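You operate a simulated robot arm through the tools that you are given. There is no shell and no other tool. Be economical: measure what you need, move in short steps, check, and stop when the job is done.

You are at the controls of a simulated two-armed robot. One attempt, no reset.

TASK
Hold the saucepan, pull the sieve off, pan the sweets and return the sugar.
Fine: sweets tipped on the pan, none dropped; all the sugar into the open white bin, a spoonful spilt at most; sieve and saucepan on the bench edge, bin shut.
Where things are to end (x, y in the base frame): sieve with a yellow handle within 0.06 m of [0.53, 0.2].

It is judged by the outcome, as a careful person would: the job done as asked, and still so three seconds after it is handed in. It fails if anything else is knocked over, pushed out of place, dropped, spilled or broken.

THE ROBOT
Two 7-joint arms with two-finger parallel grippers on one trunk, on a base that drives. Base frame: it is fixed to the floor where the robot stands at the start and does not move with it; the origin is under the middle of the robot, x ahead of it, y to its left, z up. Lengths are in m, angles in rad, forces in N, time in s.
The left shoulder is at the start at [0.07, 0.134, 1.281], the right one opposite. Places, roughly: baffle with a yellow handle (18x5x26 cm) [0.6, -0.4, 1]; bench edge before the bins [0.5, 0.1, 0.9]; large pan [-3.5, -0.75, 0.25]; pan with black handles [-2.25, 0, 0.5]; pan with blue handles [-5, -5, 1]; pan with green handles [-6.25, -5, 1]; pan with white handles [-1, -0.75, 1]; rim of the saucepan with a blue handle [0.5, 0, 0.9]; sieve with a black handle [0.5, -1.25, 0.25]; sieve with a white handle [0.5, -1.5, 0.25]; white bin [0.8, 0.2, 1]; yellow bin [0.8, 0, 1]. Payload 1.57 kg a hand.
Tool frame (each hand has its own): the origin (TCP) lies between the finger pads and is the grasp point; the fingertips stand 0.03 m ahead of it; z points along the fingers, y is the line along which they close. The gripper opens to 0.08 m. The fingers are 0.017 m wide and 0.012 m thick; the gripper's body (0.04 by 0.082 m) begins 0.08 m behind the TCP.
Orientation is that of the tool frame in the base frame, as [roll, pitch, yaw] about the fixed x, y, z axes, in that order (R = Rz(yaw) Ry(pitch) Rx(roll)). With the fingers straight down and closing along the base's y, the tool's x points along the base's -x, its y along +y and its z along -z.

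THE INTERFACE
- The arms move only by the tool jog_arm. It takes "left_commands", "right_commands" or both (then of equal length, played together; a hand with none holds still); each is a list of rows, each a list of 7 numbers: the shift along the tool's x, y, z in m, then the turn, a rotation vector about the tool's x, y, z in rad, then the finger opening in m, from 0 to 0.08. In form: [[tx, ty, tz, ax, ay, az, grip], ...]. A call has 1 to 12 rows; each row shifts and turns the commanded pose from where the row before left it, along the tool's axes as they then stand. Each row takes 0.2 s and may step no farther than 0.05 m and 0.15 rad from the row before; otherwise, or with a gripper value out of range, the whole call is refused. A pose out of reach is approached as far as the arm can. The call stops where the force on the tool passes 40 N (or 10 N more than at its start, if that is more) or the arm is blocked; 0.2 s more then pass. The fingers move at their own pace (about 0.153 m/s each) and stop on an object; they squeeze with about 30 N. The grip force told is the motor's: it shows also when the fingers shut on nothing. Time passes only in rows, and 0.2 s behind the last, so rows that do not move let the fingers close. It gives the time, the measured TCP pose, the force on the tool (base axes), the opening and the grip force at its end, in the units of the frame above (readings bear some noise), with the torque about the TCP (base axes, N m) and any sound that the robot's microphone picked up.
- Cameras (640 x 400 px; columns grow to the right, rows downward): "scene" is now at [0.1386, 0.0272, 1.5047]; the picture's right is [0.33, -0.94, 0.00], its down [-0.55, -0.19, -0.81] and it looks along [0.77, 0.27, -0.58] (base axes); focal length 214 px, centre (320, 200). "left" rides on the left gripper at [0.072, 0.007, -0.122] in its tool frame; the picture's right is [-0.09, 1.00, 0.00], its down [-0.84, -0.08, -0.54] and it looks along [-0.54, -0.05, 0.84] (tool axes); focal length 238 px, centre (320, 200). "right" rides on the right gripper at [0.072, -0.007, -0.122] in its tool frame; the picture's right is [0.09, 1.00, 0.00], its down [-0.84, 0.08, -0.54] and it looks along [-0.54, 0.05, 0.84] (tool axes); focal length 238 px, centre (320, 200). There is no depth. A picture from a camera that has moved, and an enlarged one, comes with that camera's place and axes in the base frame and with its lens. The place of the scene camera against the robot may be out by one fixed shift of up to 0.012 m in any direction.
- get_image(camera): a new picture of that camera. It takes no simulated time.
- move_column(by): slides the trunk up (or, below 0, down) by that many m; the arms and the scene camera ride with it, the base frame stays. It gives what a move gives, with no picture.
- base_move(legs): drives the robot by 1 to 6 legs, each [ahead, left, turn to the left] in m, m and rad, along the robot's own axes; the way and the turn of a leg run together, so that a leg with both is an arc; at most 1.5 m and 3.142 rad a leg. The arms and the cameras ride along, it lands a little off, and it stops where it bumps. It gives what a move gives.
- turn_head(pan, tilt): turns the head with the scene camera to pan (to the left, within 1.501 rad either way) and tilt (down, from -0.506 to 1.204), counted from straight ahead of the robot. It gives what a move gives.
- inspect(camera, box): a new picture of the part [left, top, right, bottom] of that camera's present view, enlarged. It takes no simulated time.
- job_done(): hands the job in; it is judged then, once.

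Work in short steps. Places have to be worked out from the pictures, the camera data and where the tool is seen: move nearer, look again, correct. Check each grasp and each placing, and mend what went wrong. You have 120 turns and 92 pictures in all, those below and enlarged ones among them. Open the grippers and draw the arms clear of the work before you hand the job in, unless the task says otherwise; then end with one line.

The tools are called after ">>>" as a command line: name --argument value ..., lists and objects as JSON in quotes. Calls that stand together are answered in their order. jog_arm: Moves the arms, as the interface text tells. Its arguments: {"type":"object","properties":{"left_commands":{"type":"array","items":{"type":"array","items":{"type":"number"}}},"right_commands":{"type":"array","items":{"type":"array","items":{"type":"number"}}}},"required":[]} The other tools are called the same way: move_column (by) slides the trunk up or down; base_move (legs) drives the base; turn_head (pan, tilt) turns the head that bears the scene camera; get_image (camera) takes a picture; inspect (camera, box) takes an enlarged picture of a part of a camera's view; job_done () hands the job in.

At the start:

```text
clock: 0.0
left_eef_pos: [0.322, 0.2184, 1.4251]
left_orientation: [3.14, 0.001, 3.14]
left_force: [-0.8, -0.8, 0.2]
left_moment: [-0.01, 0.02, -0.02]
left_gripper_width: 0.08
left_gripper_force: 0.1
right_eef_pos: [0.3872, -0.0363, 1.3875]
right_orientation: [-3.141, 0.0, -3.141]
right_force: [-1.0, 0.1, 0.0]
right_moment: [0.0, -0.04, -0.03]
right_gripper_width: 0.0801
right_gripper_force: 0.0
trunk travel left (down, up): [-0.854, 0.086]
robot x, y, heading: [-0.001, 0.0005, -0.0]
head pan, tilt: [0.339, 0.618]
```

scene: 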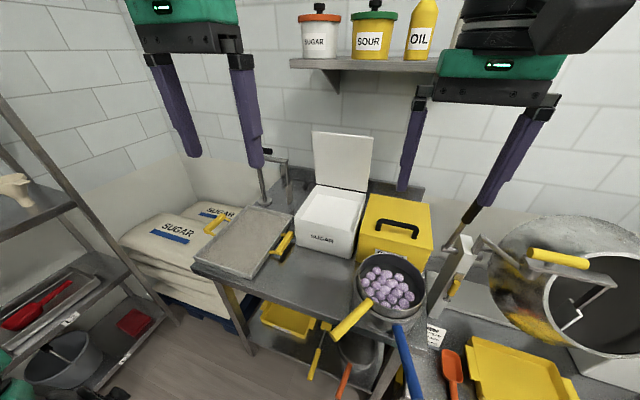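
right: 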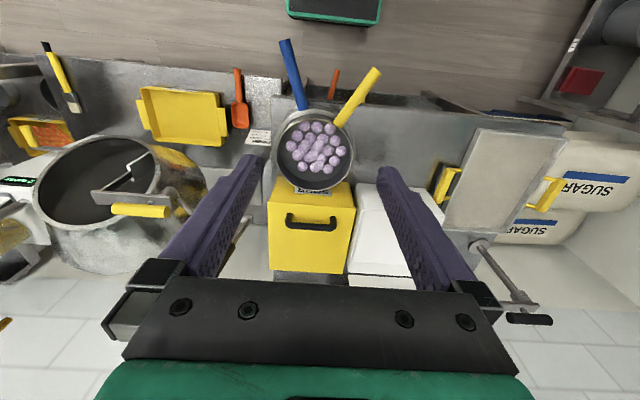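
left: 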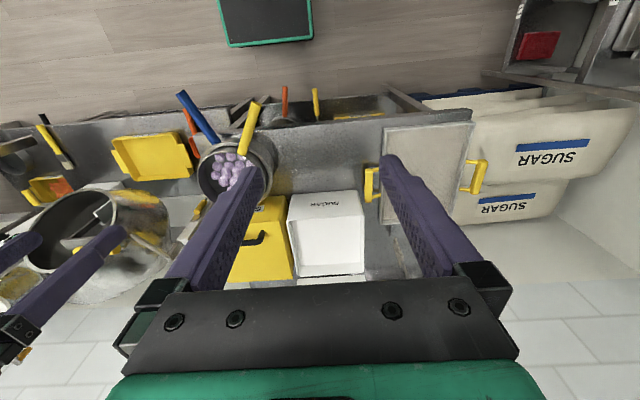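

I'll look closely at the work area first, to tell the pans apart and see the saucepan and sieve.

>>> inspect --camera "scene" --box '[300, 200, 500, 400]'

>>> inspect --camera "scene" --box '[180, 120, 440, 300]'

>>> turn_head --pan -0.5 --tilt 0.7

>>> get_image --camera "scene"

```text
2.00 times, centred on (400, 300) of scene
camera zoom: at [0.1386, 0.0272, 1.5047], right [0.33, -0.94, 0.0], down [-0.55, -0.19, -0.81], along [0.77, 0.27, -0.58], focal length 429 px, centre (160, 0)
```

zoom: 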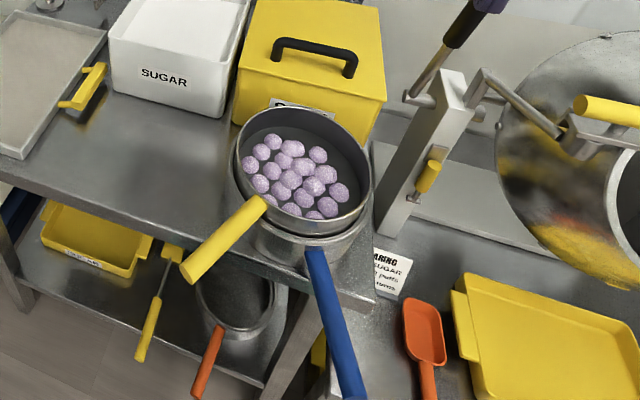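

```text
2.22 times, centred on (310, 210) of scene
camera zoom: at [0.1386, 0.0272, 1.5047], right [0.33, -0.94, 0.0], down [-0.55, -0.19, -0.81], along [0.77, 0.27, -0.58], focal length 477 px, centre (342, 178)
```

zoom: 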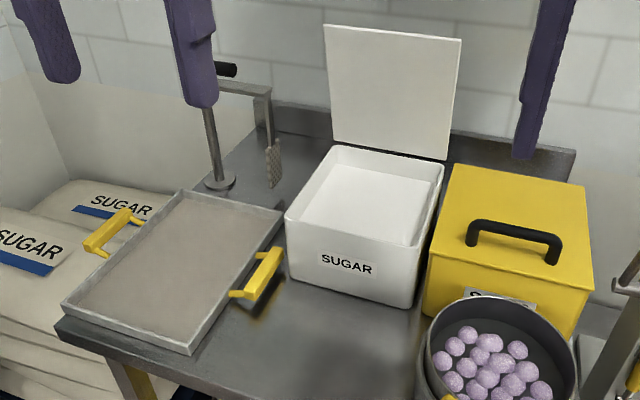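

```text
clock: 1.2
left_eef_pos: [0.323, 0.2193, 1.4237]
left_orientation: [-3.141, 0.0, -3.14]
left_force: [-0.6, -0.7, -0.5]
left_moment: [0.01, 0.04, 0.0]
left_gripper_width: 0.0798
left_gripper_force: 0.1
right_eef_pos: [0.3875, -0.0362, 1.3878]
right_orientation: [3.141, 0.0, -3.141]
right_force: [0.0, 0.6, -0.5]
right_moment: [-0.01, -0.03, -0.01]
right_gripper_width: 0.0799
right_gripper_force: 0.0
trunk travel left (down, up): [-0.854, 0.086]
robot x, y, heading: [0.0021, 0.0022, 0.002]
head pan, tilt: [-0.499, 0.7]
```

```text
86 pictures are left
camera scene: at [0.1303, -0.0425, 1.4976], right [-0.48, -0.88, 0.0], down [-0.57, 0.31, -0.76], along [0.67, -0.37, -0.64], focal length 214 px, centre (320, 200)
```

scene: 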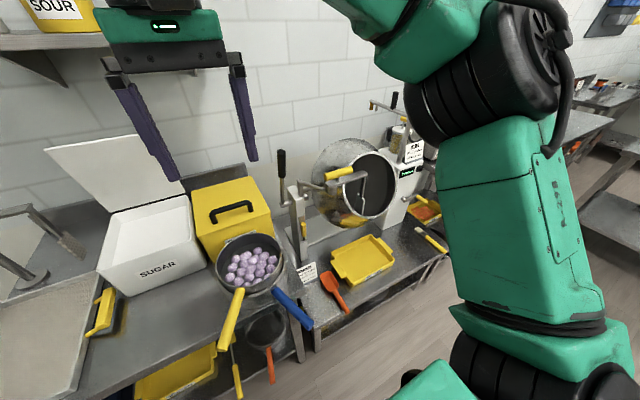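

There is a notice beside the saucepan; I'll read it before choosing the pan.

>>> inspect --camera "scene" --box '[280, 250, 340, 290]'

>>> inspect --camera "scene" --box '[270, 130, 450, 280]'

```text
10.00 times, centred on (310, 270) of scene
camera zoom: at [0.1303, -0.0425, 1.4976], right [-0.48, -0.88, 0.0], down [-0.57, 0.31, -0.76], along [0.67, -0.37, -0.64], focal length 2145 px, centre (420, -500)
```

zoom: 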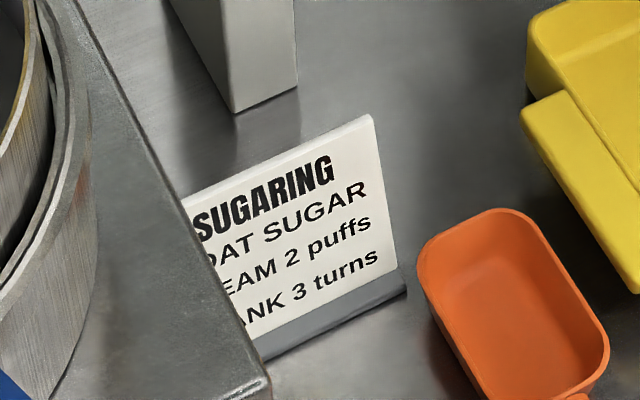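

```text
2.67 times, centred on (360, 205) of scene
camera zoom: at [0.1303, -0.0425, 1.4976], right [-0.48, -0.88, 0.0], down [-0.57, 0.31, -0.76], along [0.67, -0.37, -0.64], focal length 572 px, centre (213, 187)
```

zoom: 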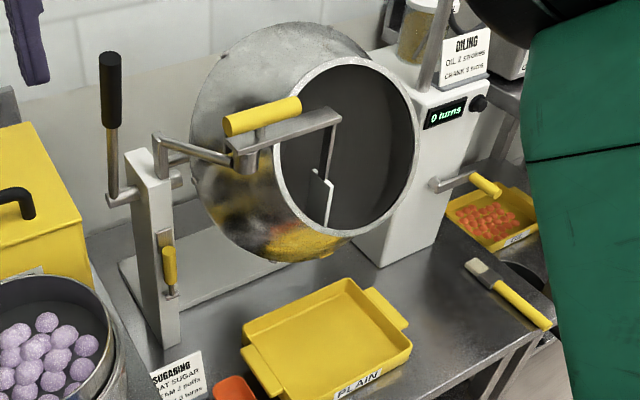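

The notice concerns the drum, which is a different job. The flat pan with yellow handles, left on the bench, is the one for the sweets. I'll aim the head for measuring.

>>> turn_head --pan 0.15 --tilt 0.85

>>> get_image --camera "scene"

>>> inspect --camera "left" --box '[160, 60, 480, 290]'

>>> inspect --camera "right" --box '[240, 20, 560, 250]'

```text
clock: 2.2
left_eef_pos: [0.3219, 0.2193, 1.4235]
left_orientation: [-3.14, 0.001, -3.141]
left_force: [0.2, -0.1, 0.6]
left_moment: [-0.02, 0.01, -0.01]
left_gripper_width: 0.0799
left_gripper_force: 0.0
right_eef_pos: [0.3887, -0.0384, 1.3878]
right_orientation: [3.14, 0.001, 3.139]
right_force: [0.5, 0.3, 0.6]
right_moment: [0.01, 0.0, 0.02]
right_gripper_width: 0.0799
right_gripper_force: 0.0
trunk travel left (down, up): [-0.854, 0.086]
robot x, y, heading: [-0.0065, -0.0003, -0.003]
head pan, tilt: [0.15, 0.85]
```

```text
83 pictures are left
camera scene: at [0.1329, 0.0096, 1.4854], right [0.15, -0.99, 0.0], down [-0.74, -0.11, -0.66], along [0.65, 0.1, -0.75], focal length 214 px, centre (320, 200)
```

scene: 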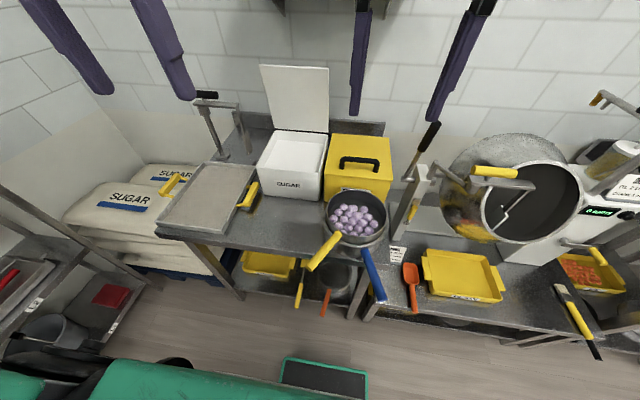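

```text
1.74 times, centred on (320, 175) of left
camera zoom: at [0.2518, 0.2251, 1.5461], right [0.09, 1.0, 0.0], down [0.84, -0.08, 0.54], along [0.54, -0.05, -0.84], focal length 414 px, centre (320, 244)
```

zoom: 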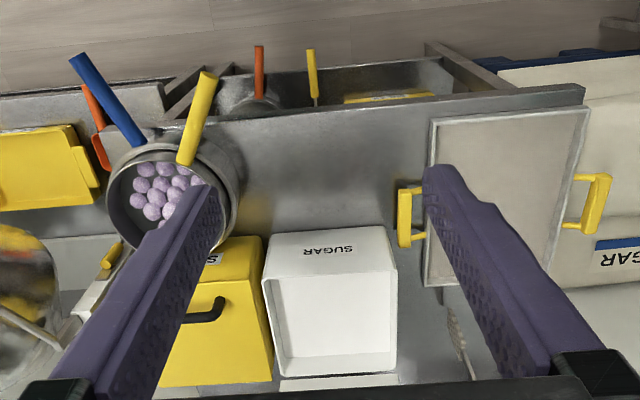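

```text
1.74 times, centred on (400, 135) of right
camera zoom: at [0.3162, -0.0446, 1.51], right [-0.09, 1.0, 0.0], down [0.84, 0.08, 0.54], along [0.54, 0.05, -0.84], focal length 414 px, centre (181, 313)
```

zoom: 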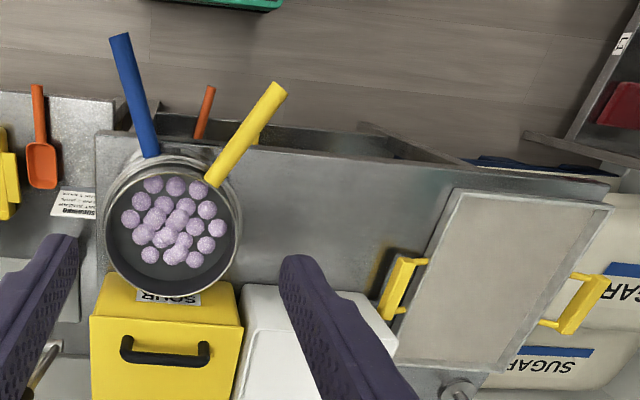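

Triangulating from the views:
- Saucepan and sieve: rim centre about (0.53, -0.04, 0.95).
- Yellow sieve handle: (0.46, 0.01) to (0.35, 0.07), z 0.975.
- Blue saucepan handle: (0.44, -0.08) to (0.31, -0.12), z 0.92.
- Flat pan: x 0.46–0.80, y 0.39–0.64, z 0.88.
- White bin rim: x 0.67–0.91, y 0.09–0.31, z 1.0.

I'll back off 0.3 m so both hands can grip along the handles.

>>> base_move --legs '[[-0.3, 0, 0]]'

>>> jog_arm --left_commands '[[-0.021, 0, 0.03, 0, -0.1428, 0, 0.08], [-0.0165, 0, 0.0327, 0, -0.1428, 0, 0.08], [-0.0117, 0, 0.0347, 0, -0.1428, 0, 0.08], [-0.0067, 0, 0.036, 0, -0.1428, 0, 0.08], [-0.0014, 0, 0.0366, 0, -0.1428, 0, 0.08], [0.0038, 0, 0.0364, 0, -0.1428, 0, 0.08], [0.0089, 0, 0.0355, 0, -0.1428, 0, 0.08], [0.0139, 0, 0.0339, 0, -0.1428, 0, 0.08], [0.0186, 0, 0.0316, 0, -0.1428, 0, 0.08], [0.0229, 0, 0.0286, 0, -0.1428, 0, 0.08], [0.0267, 0, 0.025, 0, -0.1428, 0, 0.08]]' --right_commands '[[-0.012, -0.015, 0.03, 0, -0.1428, 0, 0.08], [-0.0076, -0.015, 0.0314, 0, -0.1428, 0, 0.08], [-0.003, -0.015, 0.0322, 0, -0.1428, 0, 0.08], [0.0015, -0.015, 0.0323, 0, -0.1428, 0, 0.08], [0.0061, -0.015, 0.0317, 0, -0.1428, 0, 0.08], [0.0106, -0.015, 0.0305, 0, -0.1428, 0, 0.08], [0.0148, -0.015, 0.0287, 0, -0.1428, 0, 0.08], [0.0188, -0.015, 0.0263, 0, -0.1428, 0, 0.08], [0.0223, -0.015, 0.0234, 0, -0.1428, 0, 0.08], [0.0254, -0.015, 0.02, 0, -0.1428, 0, 0.08], [0.028, -0.015, 0.0161, 0, -0.1428, 0, 0.08]]'

```text
clock: 4.2
left_eef_pos: [0.0311, 0.2192, 1.4232]
left_orientation: [3.142, -0.002, -3.139]
left_force: [0.3, 0.2, -0.3]
left_moment: [-0.02, 0.03, 0.02]
left_gripper_width: 0.0799
left_gripper_force: 0.1
right_eef_pos: [0.0974, -0.0367, 1.3864]
right_orientation: [-3.141, -0.003, -3.139]
right_force: [0.4, 0.1, -0.7]
right_moment: [0.01, 0.06, 0.0]
right_gripper_width: 0.08
right_gripper_force: 0.1
trunk travel left (down, up): [-0.854, 0.086]
robot x, y, heading: [-0.2951, 0.0009, 0.004]
head pan, tilt: [0.15, 0.85]
```

```text
clock: 6.6
left_eef_pos: [0.2494, 0.2513, 1.261]
left_orientation: [3.141, 1.532, 3.136]
left_force: [-0.7, -0.4, 0.0]
left_moment: [0.01, 0.04, 0.01]
left_gripper_width: 0.0798
left_gripper_force: 0.1
left hand out of reach, approached as far as the arm can: row 9, 10, 11
right_eef_pos: [0.2279, -0.2018, 1.0576]
right_orientation: [-2.937, 1.566, -2.935]
right_force: [0.0, 0.2, -0.8]
right_moment: [0.0, -0.02, -0.02]
right_gripper_width: 0.08
right_gripper_force: 0.1
right hand out of reach, approached as far as the arm can: row 6
trunk travel left (down, up): [-0.854, 0.086]
robot x, y, heading: [-0.2906, -0.0012, 0.004]
head pan, tilt: [0.15, 0.85]
```

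The left arm hit some limit on the way down. I'll roll both hands so the fingers close vertically, and see whether the left then reaches.

>>> jog_arm --left_commands '[[0, 0, 0, 0, 0, 0.143, 0.08], [0, 0, 0, 0, 0, 0.143, 0.08], [0, 0, 0, 0, 0, 0.143, 0.08], [0, 0, 0, 0, 0, 0.143, 0.08], [0, 0, 0, 0, 0, 0.143, 0.08], [0, 0, 0, 0, 0, 0.143, 0.08], [0, 0, 0, 0, 0, 0.143, 0.08], [0, 0, 0, 0, 0, 0.143, 0.08], [0, 0, 0, 0, 0, 0.143, 0.08], [0, 0, 0, 0, 0, 0.143, 0.08], [0, 0, 0, 0, 0, 0.141, 0.08]]' --right_commands '[[0, 0, 0, 0, 0, -0.143, 0.08], [0, 0, 0, 0, 0, -0.143, 0.08], [0, 0, 0, 0, 0, -0.143, 0.08], [0, 0, 0, 0, 0, -0.143, 0.08], [0, 0, 0, 0, 0, -0.143, 0.08], [0, 0, 0, 0, 0, -0.143, 0.08], [0, 0, 0, 0, 0, -0.143, 0.08], [0, 0, 0, 0, 0, -0.143, 0.08], [0, 0, 0, 0, 0, -0.143, 0.08], [0, 0, 0, 0, 0, -0.143, 0.08], [0, 0, 0, 0, 0, -0.141, 0.08]]'

>>> get_image --camera "scene"

```text
clock: 9.0
left_eef_pos: [0.2442, 0.2743, 1.2847]
left_orientation: [1.58, 0.147, 1.569]
left_force: [-1.3, -0.6, 0.1]
left_moment: [0.02, 0.02, 0.01]
left_gripper_width: 0.0799
left_gripper_force: 0.1
left hand out of reach, approached as far as the arm can: row 1, 9, 10, 11
right_eef_pos: [0.2251, -0.2019, 1.0577]
right_orientation: [-1.572, -0.004, -1.567]
right_force: [0.1, 0.2, 0.2]
right_moment: [0.0, 0.01, 0.02]
right_gripper_width: 0.0802
right_gripper_force: 0.1
trunk travel left (down, up): [-0.854, 0.086]
robot x, y, heading: [-0.2958, 0.0003, 0.001]
head pan, tilt: [0.15, 0.85]
```

```text
80 pictures are left
camera scene: at [-0.1621, 0.0091, 1.4854], right [0.15, -0.99, 0.0], down [-0.74, -0.11, -0.66], along [0.65, 0.1, -0.75], focal length 214 px, centre (320, 200)
```

scene: 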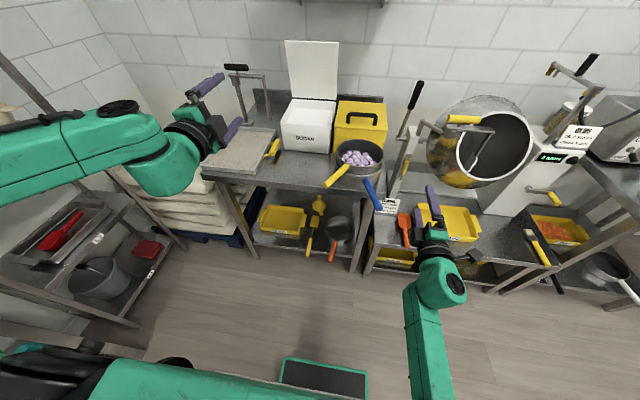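

The left arm has its elbow swung high and out. I'll bring the left hand outward and down to see whether it frees itself.

>>> jog_arm --left_commands '[[0.03, -0.03, 0, 0, 0, 0, 0.08], [0.03, -0.03, 0, 0, 0, 0, 0.08], [0.03, -0.03, 0, 0, 0, 0, 0.08], [0, -0.03, 0, 0, 0, 0, 0.08], [0, -0.03, 0, 0, 0, 0, 0.08]]'

```text
clock: 10.2
left_eef_pos: [0.252, 0.2996, 1.2734]
left_orientation: [1.614, 0.118, 1.575]
left_force: [-0.4, -0.6, -0.2]
left_moment: [0.0, 0.01, 0.01]
left_gripper_width: 0.0799
left_gripper_force: 0.1
left hand out of reach, approached as far as the arm can: row 1, 2, 3, 4, 5
right_eef_pos: [0.2271, -0.2027, 1.0586]
right_orientation: [-1.571, -0.001, -1.569]
right_force: [-0.1, -0.5, -1.0]
right_moment: [0.02, -0.02, 0.04]
right_gripper_width: 0.0799
right_gripper_force: 0.0
trunk travel left (down, up): [-0.854, 0.086]
robot x, y, heading: [-0.2939, -0.0029, -0.002]
head pan, tilt: [0.15, 0.85]
```

The left arm is stuck at a joint limit. I'll undo its roll and pitch, descend with the tool down as the right arm effectively did, and then pitch forward.

>>> jog_arm --left_commands '[[0, 0, 0, 0, 0, -0.143, 0.08], [0, 0, 0, 0, 0, -0.143, 0.08], [0, 0, 0, 0, 0, -0.143, 0.08], [0, 0, 0, 0, 0, -0.143, 0.08], [0, 0, 0, 0, 0, -0.143, 0.08], [0, 0, 0, 0, 0, -0.143, 0.08], [0, 0, 0, 0, 0, -0.143, 0.08], [0, 0, 0, 0, 0, -0.143, 0.08], [0, 0, 0, 0, 0, -0.143, 0.08], [0, 0, 0, 0, 0, -0.143, 0.08], [0, 0, 0, 0, 0, -0.141, 0.08]]'

>>> jog_arm --left_commands '[[0, 0, 0, 0, 0.14, 0, 0.08], [0, 0, 0, 0, 0.14, 0, 0.08], [0, 0, 0, 0, 0.14, 0, 0.08], [0, 0, 0, 0, 0.14, 0, 0.08], [0, 0, 0, 0, 0.14, 0, 0.08], [0, 0, 0, 0, 0.14, 0, 0.08], [0, 0, 0, 0, 0.14, 0, 0.08], [0, 0, 0, 0, 0.14, 0, 0.08], [0, 0, 0, 0, 0.14, 0, 0.08], [0, 0, 0, 0, 0.14, 0, 0.08], [0, 0, 0, 0, 0.14, 0, 0.08]]'

```text
clock: 12.6
left_eef_pos: [0.2548, 0.2889, 1.277]
left_orientation: [-1.582, 1.468, -1.587]
left_force: [-0.1, 0.4, -0.2]
left_moment: [0.02, -0.04, 0.0]
left_gripper_width: 0.0802
left_gripper_force: 0.0
left hand out of reach, approached as far as the arm can: row 1
right_eef_pos: [0.226, -0.2018, 1.057]
right_orientation: [-1.571, -0.001, -1.569]
right_force: [1.9, 1.2, 0.4]
right_moment: [0.03, -0.01, -0.03]
right_gripper_width: 0.0799
right_gripper_force: 0.0
trunk travel left (down, up): [-0.854, 0.086]
robot x, y, heading: [-0.2946, -0.0035, -0.0]
head pan, tilt: [0.15, 0.85]
```

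```text
clock: 15.0
left_eef_pos: [0.2549, 0.2829, 1.2763]
left_orientation: [-3.046, 0.275, -3.138]
left_force: [0.5, 0.7, -0.4]
left_moment: [-0.05, 0.0, 0.03]
left_gripper_width: 0.08
left_gripper_force: 0.2
left hand out of reach, approached as far as the arm can: row 10, 11
right_eef_pos: [0.2264, -0.2016, 1.0575]
right_orientation: [-1.571, 0.0, -1.569]
right_force: [0.2, 0.4, 0.1]
right_moment: [-0.01, 0.0, 0.02]
right_gripper_width: 0.0799
right_gripper_force: 0.0
trunk travel left (down, up): [-0.854, 0.086]
robot x, y, heading: [-0.2888, 0.0026, -0.001]
head pan, tilt: [0.15, 0.85]
```

The left tool is nearly down again. Now I'll descend along it.

>>> jog_arm --left_commands '[[0, 0.01, 0.04, 0, 0, 0, 0.08], [0, 0.01, 0.04, 0, 0, 0, 0.08], [0, 0.01, 0.04, 0, 0, 0, 0.08], [0, 0.01, 0.04, 0, 0, 0, 0.08], [0, 0, 0.04, 0, 0, 0, 0.08], [0, 0, 0.04, 0, 0, 0, 0.08]]'

>>> get_image --camera "scene"

```text
clock: 16.4
left_eef_pos: [0.2514, 0.3156, 1.1492]
left_orientation: [-3.037, 0.266, -3.131]
left_force: [0.1, 0.7, 0.3]
left_moment: [-0.01, -0.02, 0.02]
left_gripper_width: 0.0798
left_gripper_force: 0.0
left hand out of reach, approached as far as the arm can: row 2, 3, 4, 5, 6
right_eef_pos: [0.2254, -0.1998, 1.0581]
right_orientation: [-1.571, -0.001, -1.569]
right_force: [0.6, 0.4, -0.3]
right_moment: [-0.01, 0.02, -0.02]
right_gripper_width: 0.08
right_gripper_force: 0.1
trunk travel left (down, up): [-0.854, 0.086]
robot x, y, heading: [-0.2929, 0.0014, 0.004]
head pan, tilt: [0.15, 0.85]
```

```text
79 pictures are left
camera scene: at [-0.1615, 0.0121, 1.4854], right [0.15, -0.99, 0.0], down [-0.74, -0.11, -0.66], along [0.65, 0.1, -0.75], focal length 214 px, centre (320, 200)
```

scene: 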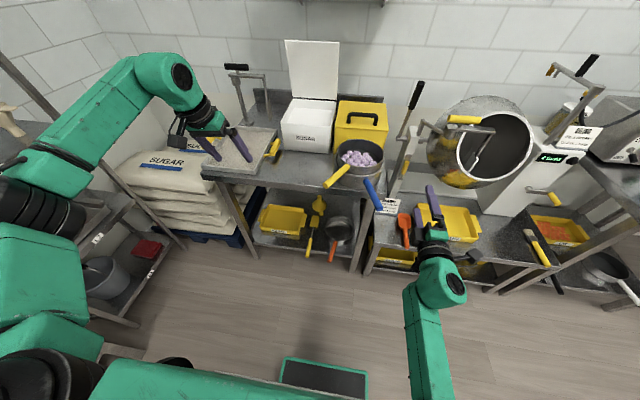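

The left elbow has flipped high, unlike the right one. I'll take the left hand back to where the right hand started (mirrored), then repeat the right arm's path mirrored.

>>> jog_arm --left_commands '[[0.007, -0.025, -0.02, 0, 0, 0, 0.08], [0.007, -0.025, -0.02, 0, 0, 0, 0.08], [0.007, -0.025, -0.02, 0, 0, 0, 0.08], [0.007, -0.025, -0.02, 0, 0, 0, 0.08], [0.007, -0.025, -0.02, 0, 0, 0, 0.08], [0.007, -0.025, -0.02, 0, 0, 0, 0.08], [0.007, -0.025, -0.02, 0, 0, 0, 0.08], [0.007, -0.025, -0.02, 0, 0, 0, 0.08], [0.007, -0.025, -0.02, 0, 0, 0, 0.08], [0.007, -0.025, -0.02, 0, 0, 0, 0.08], [0.007, -0.025, -0.02, -0.05, 0.13, 0, 0.08], [0.007, -0.025, -0.02, -0.05, 0.136, 0, 0.08]]'

>>> get_image --camera "scene"

```text
clock: 19.0
left_eef_pos: [0.0985, 0.0314, 1.3855]
left_orientation: [3.134, 0.01, 3.131]
left_force: [0.3, -0.7, 0.3]
left_moment: [0.01, -0.02, -0.01]
left_gripper_width: 0.0798
left_gripper_force: 0.1
right_eef_pos: [0.2241, -0.2052, 1.058]
right_orientation: [-1.57, 0.004, -1.57]
right_force: [0.1, -0.4, 0.7]
right_moment: [0.01, -0.02, 0.03]
right_gripper_width: 0.0801
right_gripper_force: 0.1
trunk travel left (down, up): [-0.854, 0.086]
robot x, y, heading: [-0.2954, 0.0014, 0.001]
head pan, tilt: [0.15, 0.85]
```

```text
78 pictures are left
camera scene: at [-0.1622, 0.0055, 1.4854], right [0.15, -0.99, 0.0], down [-0.74, -0.11, -0.66], along [0.65, 0.1, -0.75], focal length 214 px, centre (320, 200)
```

scene: 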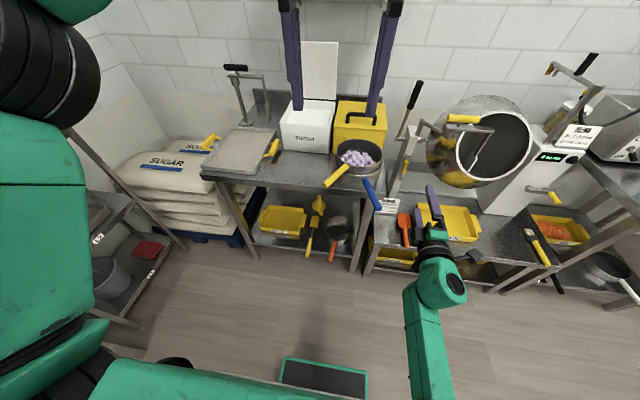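

The left hand is at the mirrored start. I'll repeat the right arm's path mirrored.

>>> jog_arm --left_commands '[[-0.012, 0.015, 0.03, 0, -0.1428, 0, 0.08], [-0.0076, 0.015, 0.0314, 0, -0.1428, 0, 0.08], [-0.003, 0.015, 0.0322, 0, -0.1428, 0, 0.08], [0.0015, 0.015, 0.0323, 0, -0.1428, 0, 0.08], [0.0061, 0.015, 0.0317, 0, -0.1428, 0, 0.08], [0.0106, 0.015, 0.0305, 0, -0.1428, 0, 0.08], [0.0148, 0.015, 0.0287, 0, -0.1428, 0, 0.08], [0.0188, 0.015, 0.0263, 0, -0.1428, 0, 0.08], [0.0223, 0.015, 0.0234, 0, -0.1428, 0, 0.08], [0.0254, 0.015, 0.02, 0, -0.1428, 0, 0.08], [0.028, 0.015, 0.0161, 0, -0.1428, 0, 0.08]]'

>>> get_image --camera "scene"

```text
clock: 21.4
left_eef_pos: [0.2051, 0.1619, 1.1373]
left_orientation: [3.127, 1.199, 3.119]
left_force: [-0.1, 0.0, -0.6]
left_moment: [-0.01, -0.02, 0.02]
left_gripper_width: 0.08
left_gripper_force: 0.1
left hand out of reach, approached as far as the arm can: row 9, 10, 11
right_eef_pos: [0.2253, -0.2009, 1.0572]
right_orientation: [-1.571, 0.0, -1.569]
right_force: [-0.1, 0.6, 0.2]
right_moment: [-0.01, 0.0, 0.01]
right_gripper_width: 0.0802
right_gripper_force: 0.0
trunk travel left (down, up): [-0.854, 0.086]
robot x, y, heading: [-0.2922, -0.0015, 0.0]
head pan, tilt: [0.15, 0.85]
```

```text
77 pictures are left
camera scene: at [-0.1611, 0.01, 1.4853], right [0.15, -0.99, 0.0], down [-0.74, -0.11, -0.66], along [0.65, 0.1, -0.75], focal length 214 px, centre (320, 200)
```

scene: 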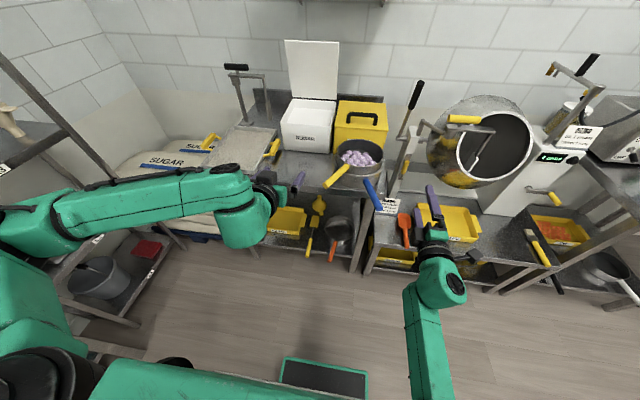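

Much better. Yawing the hand toward the sieve handle's direction should also ease the wrist, so I'll do that and then finish the pitch.

>>> jog_arm --left_commands '[[0, 0, 0, 0.116, 0, 0.045, 0.08], [0, 0, 0, 0.116, 0, 0.045, 0.08], [0, 0, 0, 0.116, 0, 0.045, 0.08], [0, 0, 0, 0.116, 0, 0.045, 0.08], [0, 0, 0, 0, -0.125, 0, 0.08], [0, 0, 0, 0, -0.125, 0, 0.08], [0, 0, 0, 0, -0.122, 0, 0.08]]'

```text
clock: 23.0
left_eef_pos: [0.2064, 0.151, 1.1381]
left_orientation: [3.036, 1.508, 2.507]
left_force: [0.2, 0.8, 0.2]
left_moment: [0.01, 0.06, -0.05]
left_gripper_width: 0.08
left_gripper_force: 0.0
left hand out of reach, approached as far as the arm can: row 6
right_eef_pos: [0.2261, -0.201, 1.0576]
right_orientation: [-1.573, -0.001, -1.569]
right_force: [1.0, 0.1, 0.1]
right_moment: [-0.01, 0.02, 0.02]
right_gripper_width: 0.0799
right_gripper_force: 0.1
trunk travel left (down, up): [-0.854, 0.086]
robot x, y, heading: [-0.2922, 0.0004, 0.006]
head pan, tilt: [0.15, 0.85]
```

Left hand now points along (0.86, -0.50). I'll roll it by 90° so the fingers close vertically, and yaw the right hand onto the blue handle's direction.

>>> jog_arm --left_commands '[[0, 0, 0, 0, 0, 0.143, 0.08], [0, 0, 0, 0, 0, 0.143, 0.08], [0, 0, 0, 0, 0, 0.143, 0.08], [0, 0, 0, 0, 0, 0.143, 0.08], [0, 0, 0, 0, 0, 0.143, 0.08], [0, 0, 0, 0, 0, 0.143, 0.08], [0, 0, 0, 0, 0, 0.143, 0.08], [0, 0, 0, 0, 0, 0.143, 0.08], [0, 0, 0, 0, 0, 0.143, 0.08], [0, 0, 0, 0, 0, 0.143, 0.08], [0, 0, 0, 0, 0, 0.141, 0.08]]' --right_commands '[[0, 0, 0, 0, -0.104, 0, 0.08], [0, 0, 0, 0, -0.104, 0, 0.08], [0, 0, 0, 0, -0.104, 0, 0.08], [0, 0, 0, 0, 0, 0, 0.08], [0, 0, 0, 0, 0, 0, 0.08], [0, 0, 0, 0, 0, 0, 0.08], [0, 0, 0, 0, 0, 0, 0.08], [0, 0, 0, 0, 0, 0, 0.08], [0, 0, 0, 0, 0, 0, 0.08], [0, 0, 0, 0, 0, 0, 0.08], [0, 0, 0, 0, 0, 0, 0.08]]'

>>> get_image --camera "scene"

>>> get_image --camera "left"

>>> get_image --camera "right"

```text
clock: 25.4
left_eef_pos: [0.2052, 0.1657, 1.285]
left_orientation: [1.647, -0.002, 1.044]
left_force: [-0.1, 0.7, 0.5]
left_moment: [-0.06, -0.03, -0.01]
left_gripper_width: 0.0798
left_gripper_force: 0.1
left hand out of reach, approached as far as the arm can: row 6, 7, 8, 9, 10, 11
right_eef_pos: [0.2253, -0.2027, 1.0578]
right_orientation: [-1.571, 0.003, -1.257]
right_force: [0.0, 0.2, -0.4]
right_moment: [-0.01, -0.02, 0.03]
right_gripper_width: 0.08
right_gripper_force: 0.0
trunk travel left (down, up): [-0.854, 0.086]
robot x, y, heading: [-0.2913, 0.0029, 0.003]
head pan, tilt: [0.15, 0.85]
```

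```text
76 pictures are left
camera scene: at [-0.1619, 0.0082, 1.4854], right [0.15, -0.99, 0.0], down [-0.74, -0.11, -0.66], along [0.65, 0.1, -0.75], focal length 214 px, centre (320, 200)
```

scene: 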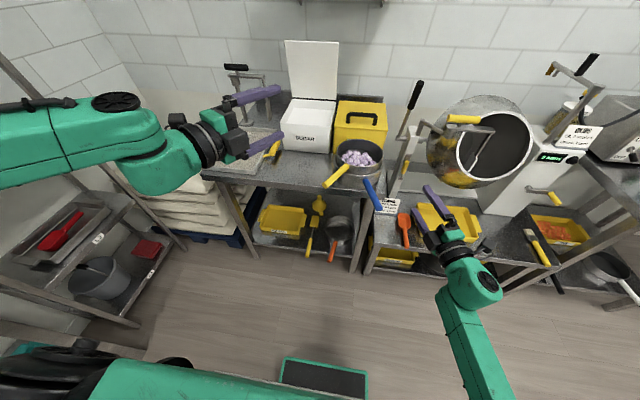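

```text
75 pictures are left
camera left: at [0.1392, 0.2885, 1.3003], right [0.02, -0.12, 0.99], down [-0.89, -0.45, -0.04], along [0.45, -0.89, -0.12], focal length 238 px, centre (320, 200)
```

left: 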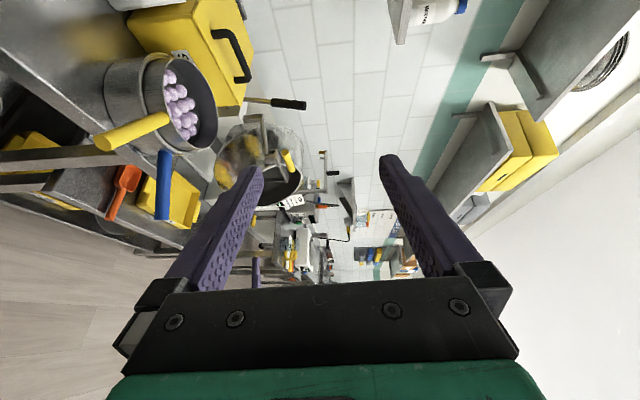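

```text
74 pictures are left
camera right: at [0.132, -0.3093, 1.0648], right [0.03, -0.09, -1.0], down [-0.77, 0.63, -0.08], along [0.63, 0.77, -0.05], focal length 238 px, centre (320, 200)
```

right: 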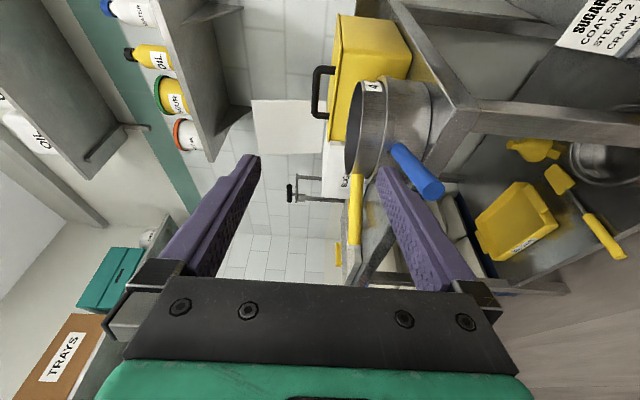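

Everything agrees with my estimates. With this roll the left hand can only work about 0.3 m higher than needed, so I'll lower the trunk instead: both hands ride down clear of the bench, and the left arrives at handle height.

>>> move_column --by -0.3

>>> jog_arm --left_commands '[[0, 0, 0, -0.038, 0, 0, 0.08], [0, 0, 0, -0.038, 0, 0, 0.08], [0, 0, 0, 0, 0, 0, 0.08], [0, 0, 0, 0, 0, 0, 0.08], [0, 0, 0, 0, 0, 0, 0.08]]' --right_commands '[[0, -0.035, 0, 0, 0, 0, 0.08], [0, -0.035, 0, 0, 0, 0, 0.08], [0, -0.035, 0, 0, 0, 0, 0.08], [0, -0.035, 0, 0, 0, 0, 0.08], [0, -0.027, 0, 0, 0, 0, 0.08]]'

>>> get_image --camera "scene"

```text
clock: 28.4
left_eef_pos: [0.2063, 0.1677, 0.984]
left_orientation: [1.648, 0.0, 1.042]
left_force: [-0.1, -0.7, 0.3]
left_moment: [0.01, -0.02, 0.0]
left_gripper_width: 0.08
left_gripper_force: 0.0
right_eef_pos: [0.2259, -0.2021, 0.7589]
right_orientation: [-1.572, 0.0, -1.257]
right_force: [-0.7, 0.0, 0.1]
right_moment: [-0.01, -0.03, 0.04]
right_gripper_width: 0.08
right_gripper_force: 0.1
trunk travel left (down, up): [-0.554, 0.386]
robot x, y, heading: [-0.2915, 0.0027, 0.002]
head pan, tilt: [0.15, 0.85]
```

```text
clock: 29.6
left_eef_pos: [0.2008, 0.164, 1.0089]
left_orientation: [1.574, 0.001, 1.044]
left_force: [0.1, -0.2, 0.1]
left_moment: [0.0, 0.02, 0.0]
left_gripper_width: 0.08
left_gripper_force: 0.0
left hand out of reach, approached as far as the arm can: row 1, 2
right_eef_pos: [0.2252, -0.2022, 0.9261]
right_orientation: [-1.572, 0.0, -1.258]
right_force: [0.1, -0.2, -0.3]
right_moment: [0.0, 0.0, -0.02]
right_gripper_width: 0.0803
right_gripper_force: 0.1
trunk travel left (down, up): [-0.554, 0.386]
robot x, y, heading: [-0.2966, 0.0003, 0.001]
head pan, tilt: [0.15, 0.85]
```

```text
73 pictures are left
camera scene: at [-0.1612, 0.0099, 1.1853], right [0.15, -0.99, 0.0], down [-0.74, -0.11, -0.66], along [0.65, 0.1, -0.75], focal length 214 px, centre (320, 200)
```

scene: 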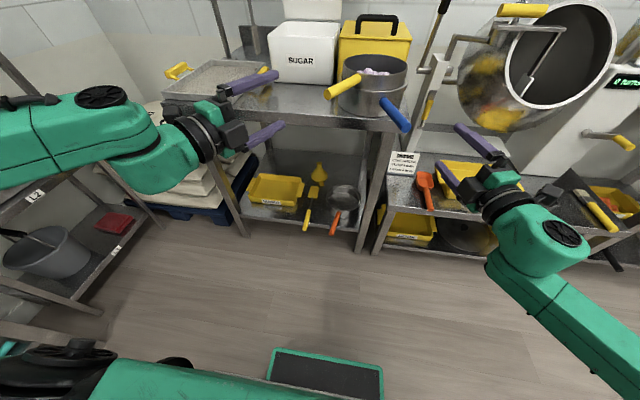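

I'll lower the trunk another 0.1 m for margin, then line both hands up on the handles' axes with the fingertips still short of the handle ends.

>>> move_column --by -0.1

>>> jog_arm --left_commands '[[0, 0.033, 0, 0, 0, 0, 0.08], [0, 0.033, 0, 0, 0, 0, 0.08], [-0.0035, 0, 0.035, 0, 0, 0, 0.08], [-0.003, 0, 0.035, 0, 0, 0, 0.08]]' --right_commands '[[-0.013, -0.04, 0, 0, 0, 0, 0.08], [-0.013, -0.04, 0, 0, 0, 0, 0.08], [-0.013, -0.02, 0.015, 0, 0, 0, 0.08], [-0.014, 0, 0.015, 0, 0, 0, 0.08]]'

>>> get_image --camera "scene"

>>> get_image --camera "left"

>>> get_image --camera "right"

```text
clock: 30.9
left_eef_pos: [0.2008, 0.1627, 0.9078]
left_orientation: [1.577, 0.002, 1.043]
left_force: [-1.3, -0.4, -0.3]
left_moment: [0.04, 0.01, 0.03]
left_gripper_width: 0.0802
left_gripper_force: 0.1
right_eef_pos: [0.225, -0.2022, 0.8254]
right_orientation: [-1.571, -0.002, -1.257]
right_force: [0.1, 0.1, 1.2]
right_moment: [0.0, 0.0, 0.02]
right_gripper_width: 0.0801
right_gripper_force: 0.0
trunk travel left (down, up): [-0.454, 0.486]
robot x, y, heading: [-0.2948, -0.0019, -0.003]
head pan, tilt: [0.15, 0.85]
```

```text
clock: 31.9
left_eef_pos: [0.2621, 0.121, 0.9738]
left_orientation: [1.577, 0.004, 1.042]
left_force: [0.9, -0.6, 0.0]
left_moment: [0.0, -0.01, -0.01]
left_gripper_width: 0.0802
left_gripper_force: 0.1
right_eef_pos: [0.2378, -0.1427, 0.9249]
right_orientation: [-1.575, 0.002, -1.256]
right_force: [-0.1, -1.0, -0.1]
right_moment: [-0.01, -0.01, 0.02]
right_gripper_width: 0.0799
right_gripper_force: 0.0
trunk travel left (down, up): [-0.454, 0.486]
robot x, y, heading: [-0.2918, 0.0019, 0.0]
head pan, tilt: [0.15, 0.85]
```

```text
72 pictures are left
camera scene: at [-0.1601, 0.0093, 1.0852], right [0.15, -0.99, 0.0], down [-0.74, -0.11, -0.66], along [0.65, 0.1, -0.75], focal length 214 px, centre (320, 200)
```

scene: 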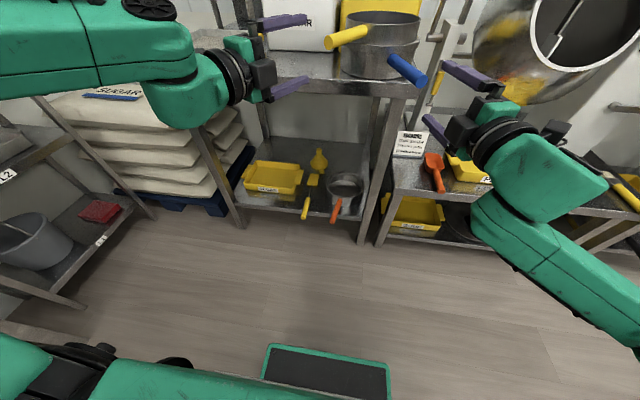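

```text
71 pictures are left
camera left: at [0.1941, 0.2447, 0.9813], right [-0.04, -0.08, 1.0], down [-0.89, -0.45, -0.07], along [0.45, -0.89, -0.05], focal length 238 px, centre (320, 200)
```

left: 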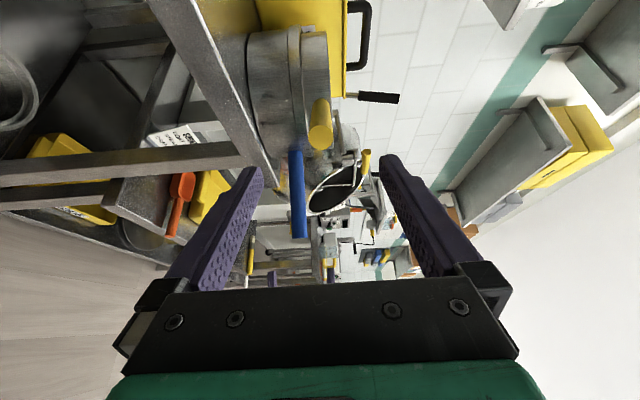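

```text
70 pictures are left
camera right: at [0.1446, -0.2486, 0.9315], right [0.03, -0.09, -1.0], down [-0.77, 0.63, -0.08], along [0.63, 0.77, -0.05], focal length 238 px, centre (320, 200)
```

right: 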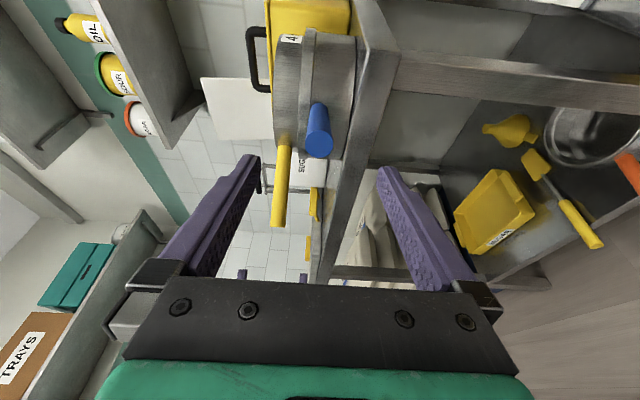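

Both handle ends sit centred between the open fingers. I'll slide both hands along the handles, without closing yet.

>>> jog_arm --left_commands '[[0, 0, 0.034, 0, 0, 0, 0.08], [0, 0, 0.034, 0, 0, 0, 0.08], [0, 0, 0.034, 0, 0, 0, 0.08], [0, 0, 0.034, 0, 0, 0, 0.08], [0, 0, 0.03, 0, 0, 0, 0.08]]' --right_commands '[[0, 0, 0.031, 0, 0, 0, 0.08], [0, 0, 0.031, 0, 0, 0, 0.08], [0, 0, 0.031, 0, 0, 0, 0.08], [0, 0, 0.031, 0, 0, 0, 0.08], [0, 0, 0.03, 0, 0, 0, 0.08]]'

>>> get_image --camera "left"

>>> get_image --camera "right"

```text
clock: 33.1
left_eef_pos: [0.3677, 0.0582, 0.9736]
left_orientation: [1.576, 0.003, 1.042]
left_force: [0.3, -0.2, 0.5]
left_moment: [0.01, 0.03, 0.0]
left_gripper_width: 0.0802
left_gripper_force: 0.1
left hand out of reach, approached as far as the arm can: row 4, 5
right_eef_pos: [0.3855, -0.0935, 0.9259]
right_orientation: [-1.572, -0.001, -1.255]
right_force: [0.3, -0.5, 0.1]
right_moment: [-0.02, -0.02, 0.03]
right_gripper_width: 0.08
right_gripper_force: 0.1
trunk travel left (down, up): [-0.454, 0.486]
robot x, y, heading: [-0.2945, -0.0005, 0.004]
head pan, tilt: [0.15, 0.85]
```

```text
69 pictures are left
camera left: at [0.2993, 0.1817, 0.9798], right [-0.04, -0.08, 1.0], down [-0.89, -0.45, -0.07], along [0.45, -0.89, -0.05], focal length 238 px, centre (320, 200)
```

left: 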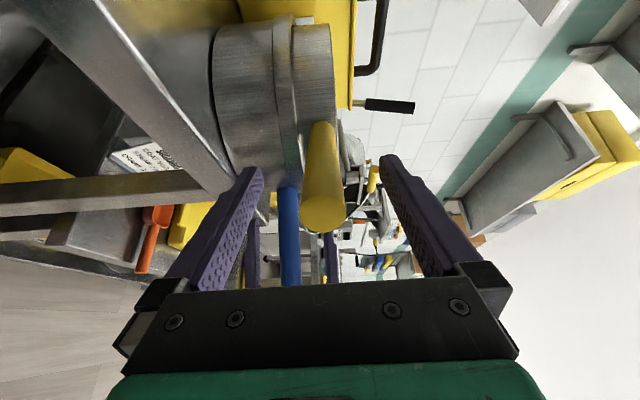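

```text
68 pictures are left
camera right: at [0.2926, -0.2009, 0.9329], right [0.03, -0.09, -1.0], down [-0.77, 0.63, -0.08], along [0.63, 0.77, -0.05], focal length 238 px, centre (320, 200)
```

right: 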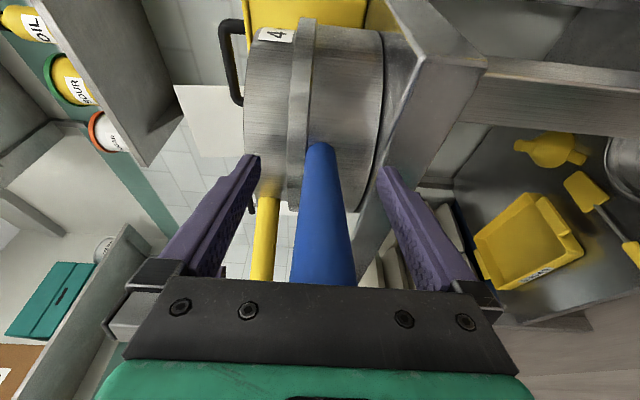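

The right hand is in place but the left arm ran out of reach 5 cm short. I'll shift both hands back in compensation and drive the base 8 cm forward and 3 cm right.

>>> jog_arm --left_commands '[[-0.007, 0, -0.017, 0, 0, 0, 0.08], [-0.007, 0, -0.0175, 0, 0, 0, 0.08]]' --right_commands '[[-0.0265, 0, -0.034, 0, 0, 0, 0.08], [-0.0265, 0, -0.033, 0, 0, 0, 0.08]]'

>>> base_move --legs '[[0.08, -0.03, 0]]'

```text
clock: 33.7
left_eef_pos: [0.3284, 0.0654, 0.9754]
left_orientation: [1.574, -0.001, 1.044]
left_force: [0.0, 0.2, 0.2]
left_moment: [-0.02, 0.01, 0.02]
left_gripper_width: 0.08
left_gripper_force: 0.2
right_eef_pos: [0.3061, -0.0661, 0.9287]
right_orientation: [-1.572, 0.0, -1.257]
right_force: [-0.5, 0.2, 0.0]
right_moment: [-0.01, 0.03, -0.03]
right_gripper_width: 0.0799
right_gripper_force: 0.0
trunk travel left (down, up): [-0.454, 0.486]
robot x, y, heading: [-0.2976, -0.0018, 0.002]
head pan, tilt: [0.15, 0.85]
```

```text
clock: 34.8
left_eef_pos: [0.4083, 0.0343, 0.9715]
left_orientation: [1.578, 0.001, 1.044]
left_force: [0.2, 0.0, -1.0]
left_moment: [0.03, -0.01, 0.01]
left_gripper_width: 0.0798
left_gripper_force: 0.1
right_eef_pos: [0.386, -0.0978, 0.9271]
right_orientation: [-1.572, 0.003, -1.255]
right_force: [0.3, -0.6, -0.4]
right_moment: [0.03, -0.03, 0.0]
right_gripper_width: 0.0799
right_gripper_force: 0.1
trunk travel left (down, up): [-0.454, 0.486]
robot x, y, heading: [-0.2169, -0.0324, 0.0]
head pan, tilt: [0.15, 0.85]
```

Both landed on target to a few mm. A quick look before closing.

>>> get_image --camera "left"

>>> get_image --camera "scene"

```text
67 pictures are left
camera left: at [0.3413, 0.1579, 0.9796], right [-0.04, -0.08, 1.0], down [-0.89, -0.45, -0.07], along [0.45, -0.89, -0.05], focal length 238 px, centre (320, 200)
```

left: 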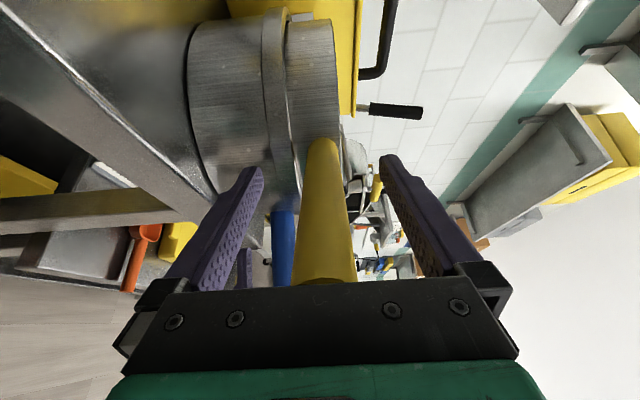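

```text
66 pictures are left
camera scene: at [-0.0815, -0.0205, 1.0852], right [0.15, -0.99, 0.0], down [-0.74, -0.11, -0.66], along [0.65, 0.1, -0.75], focal length 214 px, centre (320, 200)
```

scene: 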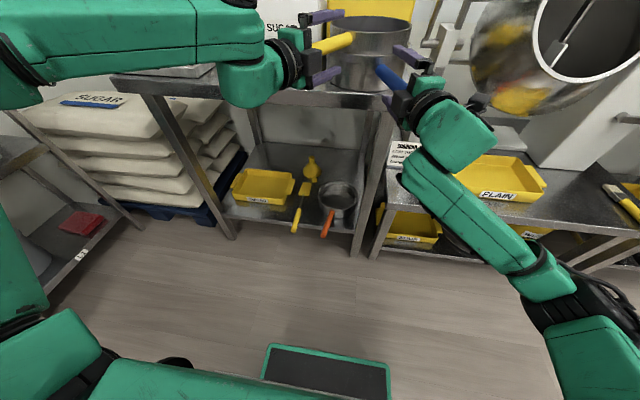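

Well aligned. Closing the right hand first, then the left.

>>> jog_arm --right_commands '[[-0.0035, 0.002, 0, 0, 0, 0, 0.08], [0, 0, 0, 0, 0, 0, 0.04], [0, 0, 0, 0, 0, 0, 0.0], [0, 0, 0, 0, 0, 0, 0.0], [0, 0, 0, 0, 0, 0, 0.0]]' --left_commands '[[0, 0.003, 0, 0, 0, 0, 0.08], [0, 0, 0, 0, 0, 0, 0.08], [0, 0, 0, 0, 0, 0, 0.04], [0, 0, 0, 0, 0, 0, 0.0], [0, 0, 0, 0, 0, 0, 0.0]]'

```text
clock: 36.0
left_eef_pos: [0.4079, 0.035, 0.9766]
left_orientation: [1.574, 0.001, 1.044]
left_force: [0.2, -0.7, -0.9]
left_moment: [0.14, 0.19, 0.0]
left_gripper_width: 0.0237
left_gripper_force: 30.0
right_eef_pos: [0.3847, -0.0936, 0.9245]
right_orientation: [-1.571, 0.0, -1.256]
right_force: [0.1, -0.5, 1.1]
right_moment: [-0.13, -0.19, -0.17]
right_gripper_width: 0.025
right_gripper_force: 29.7
trunk travel left (down, up): [-0.454, 0.486]
robot x, y, heading: [-0.22, -0.03, 0.002]
head pan, tilt: [0.15, 0.85]
```

Both handles are gripped (24 and 25 mm, 30 N). Lifting the sieve slowly straight up while the right hand holds the saucepan.

>>> jog_arm --left_commands '[[0, 0.005, 0, 0, 0, 0, 0.0], [0, 0.01, 0, 0, 0, 0, 0.0], [0, 0.01, 0, 0, 0, 0, 0.0], [0, 0, 0, 0, 0, 0, 0.0]]'

>>> get_image --camera "right"

```text
clock: 37.0
left_eef_pos: [0.4084, 0.0353, 1.0012]
left_orientation: [1.577, 0.003, 1.04]
left_force: [0.3, -0.2, -2.5]
left_moment: [0.14, 0.24, -0.04]
left_gripper_width: 0.0239
left_gripper_force: 29.9
right_eef_pos: [0.3841, -0.0931, 0.925]
right_orientation: [-1.571, -0.001, -1.256]
right_force: [0.6, 0.1, 2.2]
right_moment: [0.08, -0.16, 0.1]
right_gripper_width: 0.0249
right_gripper_force: 30.3
trunk travel left (down, up): [-0.454, 0.486]
robot x, y, heading: [-0.2168, -0.0295, 0.008]
head pan, tilt: [0.15, 0.85]
```

```text
65 pictures are left
camera right: at [0.2902, -0.1997, 0.9317], right [0.03, -0.09, -1.0], down [-0.77, 0.63, -0.08], along [0.63, 0.77, -0.05], focal length 238 px, centre (320, 200)
```

right: 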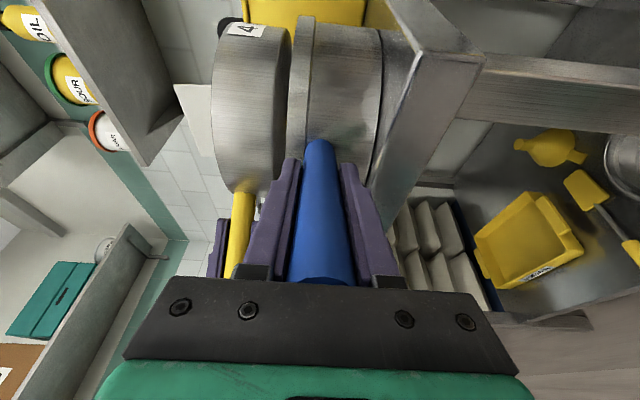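

The sieve rises level and is light (about 2.5 N). Lifting further, then checking clearance.

>>> jog_arm --left_commands '[[0, 0.012, 0, 0, 0, 0, 0.0], [0, 0.015, 0, 0, 0, 0, 0.0], [0, 0.015, 0, 0, 0, 0, 0.0], [0, 0.015, 0, 0, 0, 0, 0.0], [0, 0.015, 0, 0, 0, 0, 0.0], [0, 0, 0, 0, 0, 0, 0.0]]'

>>> get_image --camera "right"

>>> get_image --camera "scene"

```text
clock: 38.4
left_eef_pos: [0.4087, 0.0345, 1.0203]
left_orientation: [1.571, 0.0, 1.042]
left_force: [-0.9, -0.1, -1.9]
left_moment: [0.07, 0.26, 0.04]
left_gripper_width: 0.0238
left_gripper_force: 30.2
left hand out of reach, approached as far as the arm can: row 2, 3, 4, 5
right_eef_pos: [0.3833, -0.0941, 0.925]
right_orientation: [-1.57, -0.001, -1.258]
right_force: [-0.7, 1.2, 2.3]
right_moment: [0.08, -0.21, -0.03]
right_gripper_width: 0.0247
right_gripper_force: 29.8
trunk travel left (down, up): [-0.454, 0.486]
robot x, y, heading: [-0.2184, -0.0253, 0.001]
head pan, tilt: [0.15, 0.85]
```

```text
64 pictures are left
camera right: at [0.2902, -0.1996, 0.9318], right [0.03, -0.09, -1.0], down [-0.77, 0.63, -0.08], along [0.63, 0.77, -0.05], focal length 238 px, centre (320, 200)
```

right: 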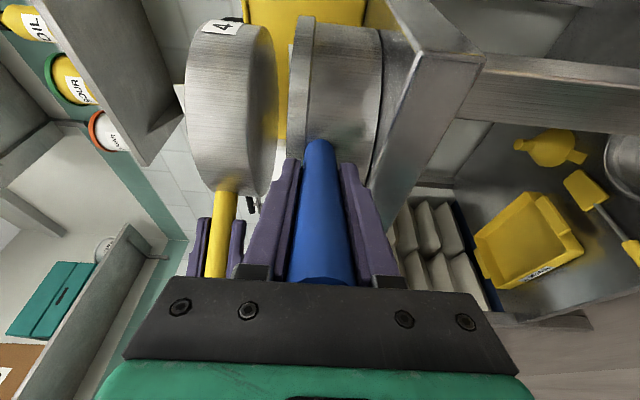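

```text
63 pictures are left
camera scene: at [-0.0823, -0.0201, 1.0853], right [0.15, -0.99, 0.0], down [-0.74, -0.11, -0.66], along [0.65, 0.1, -0.75], focal length 214 px, centre (320, 200)
```

scene: 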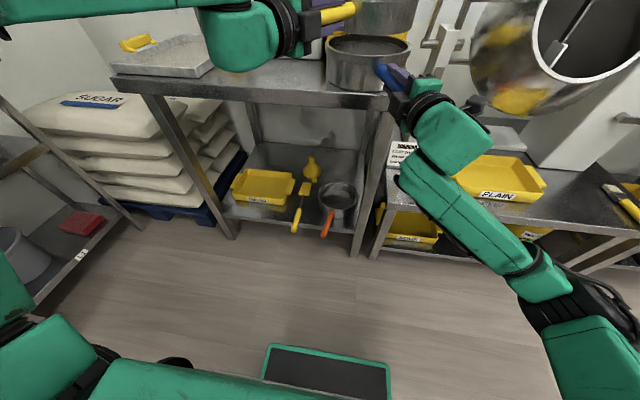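

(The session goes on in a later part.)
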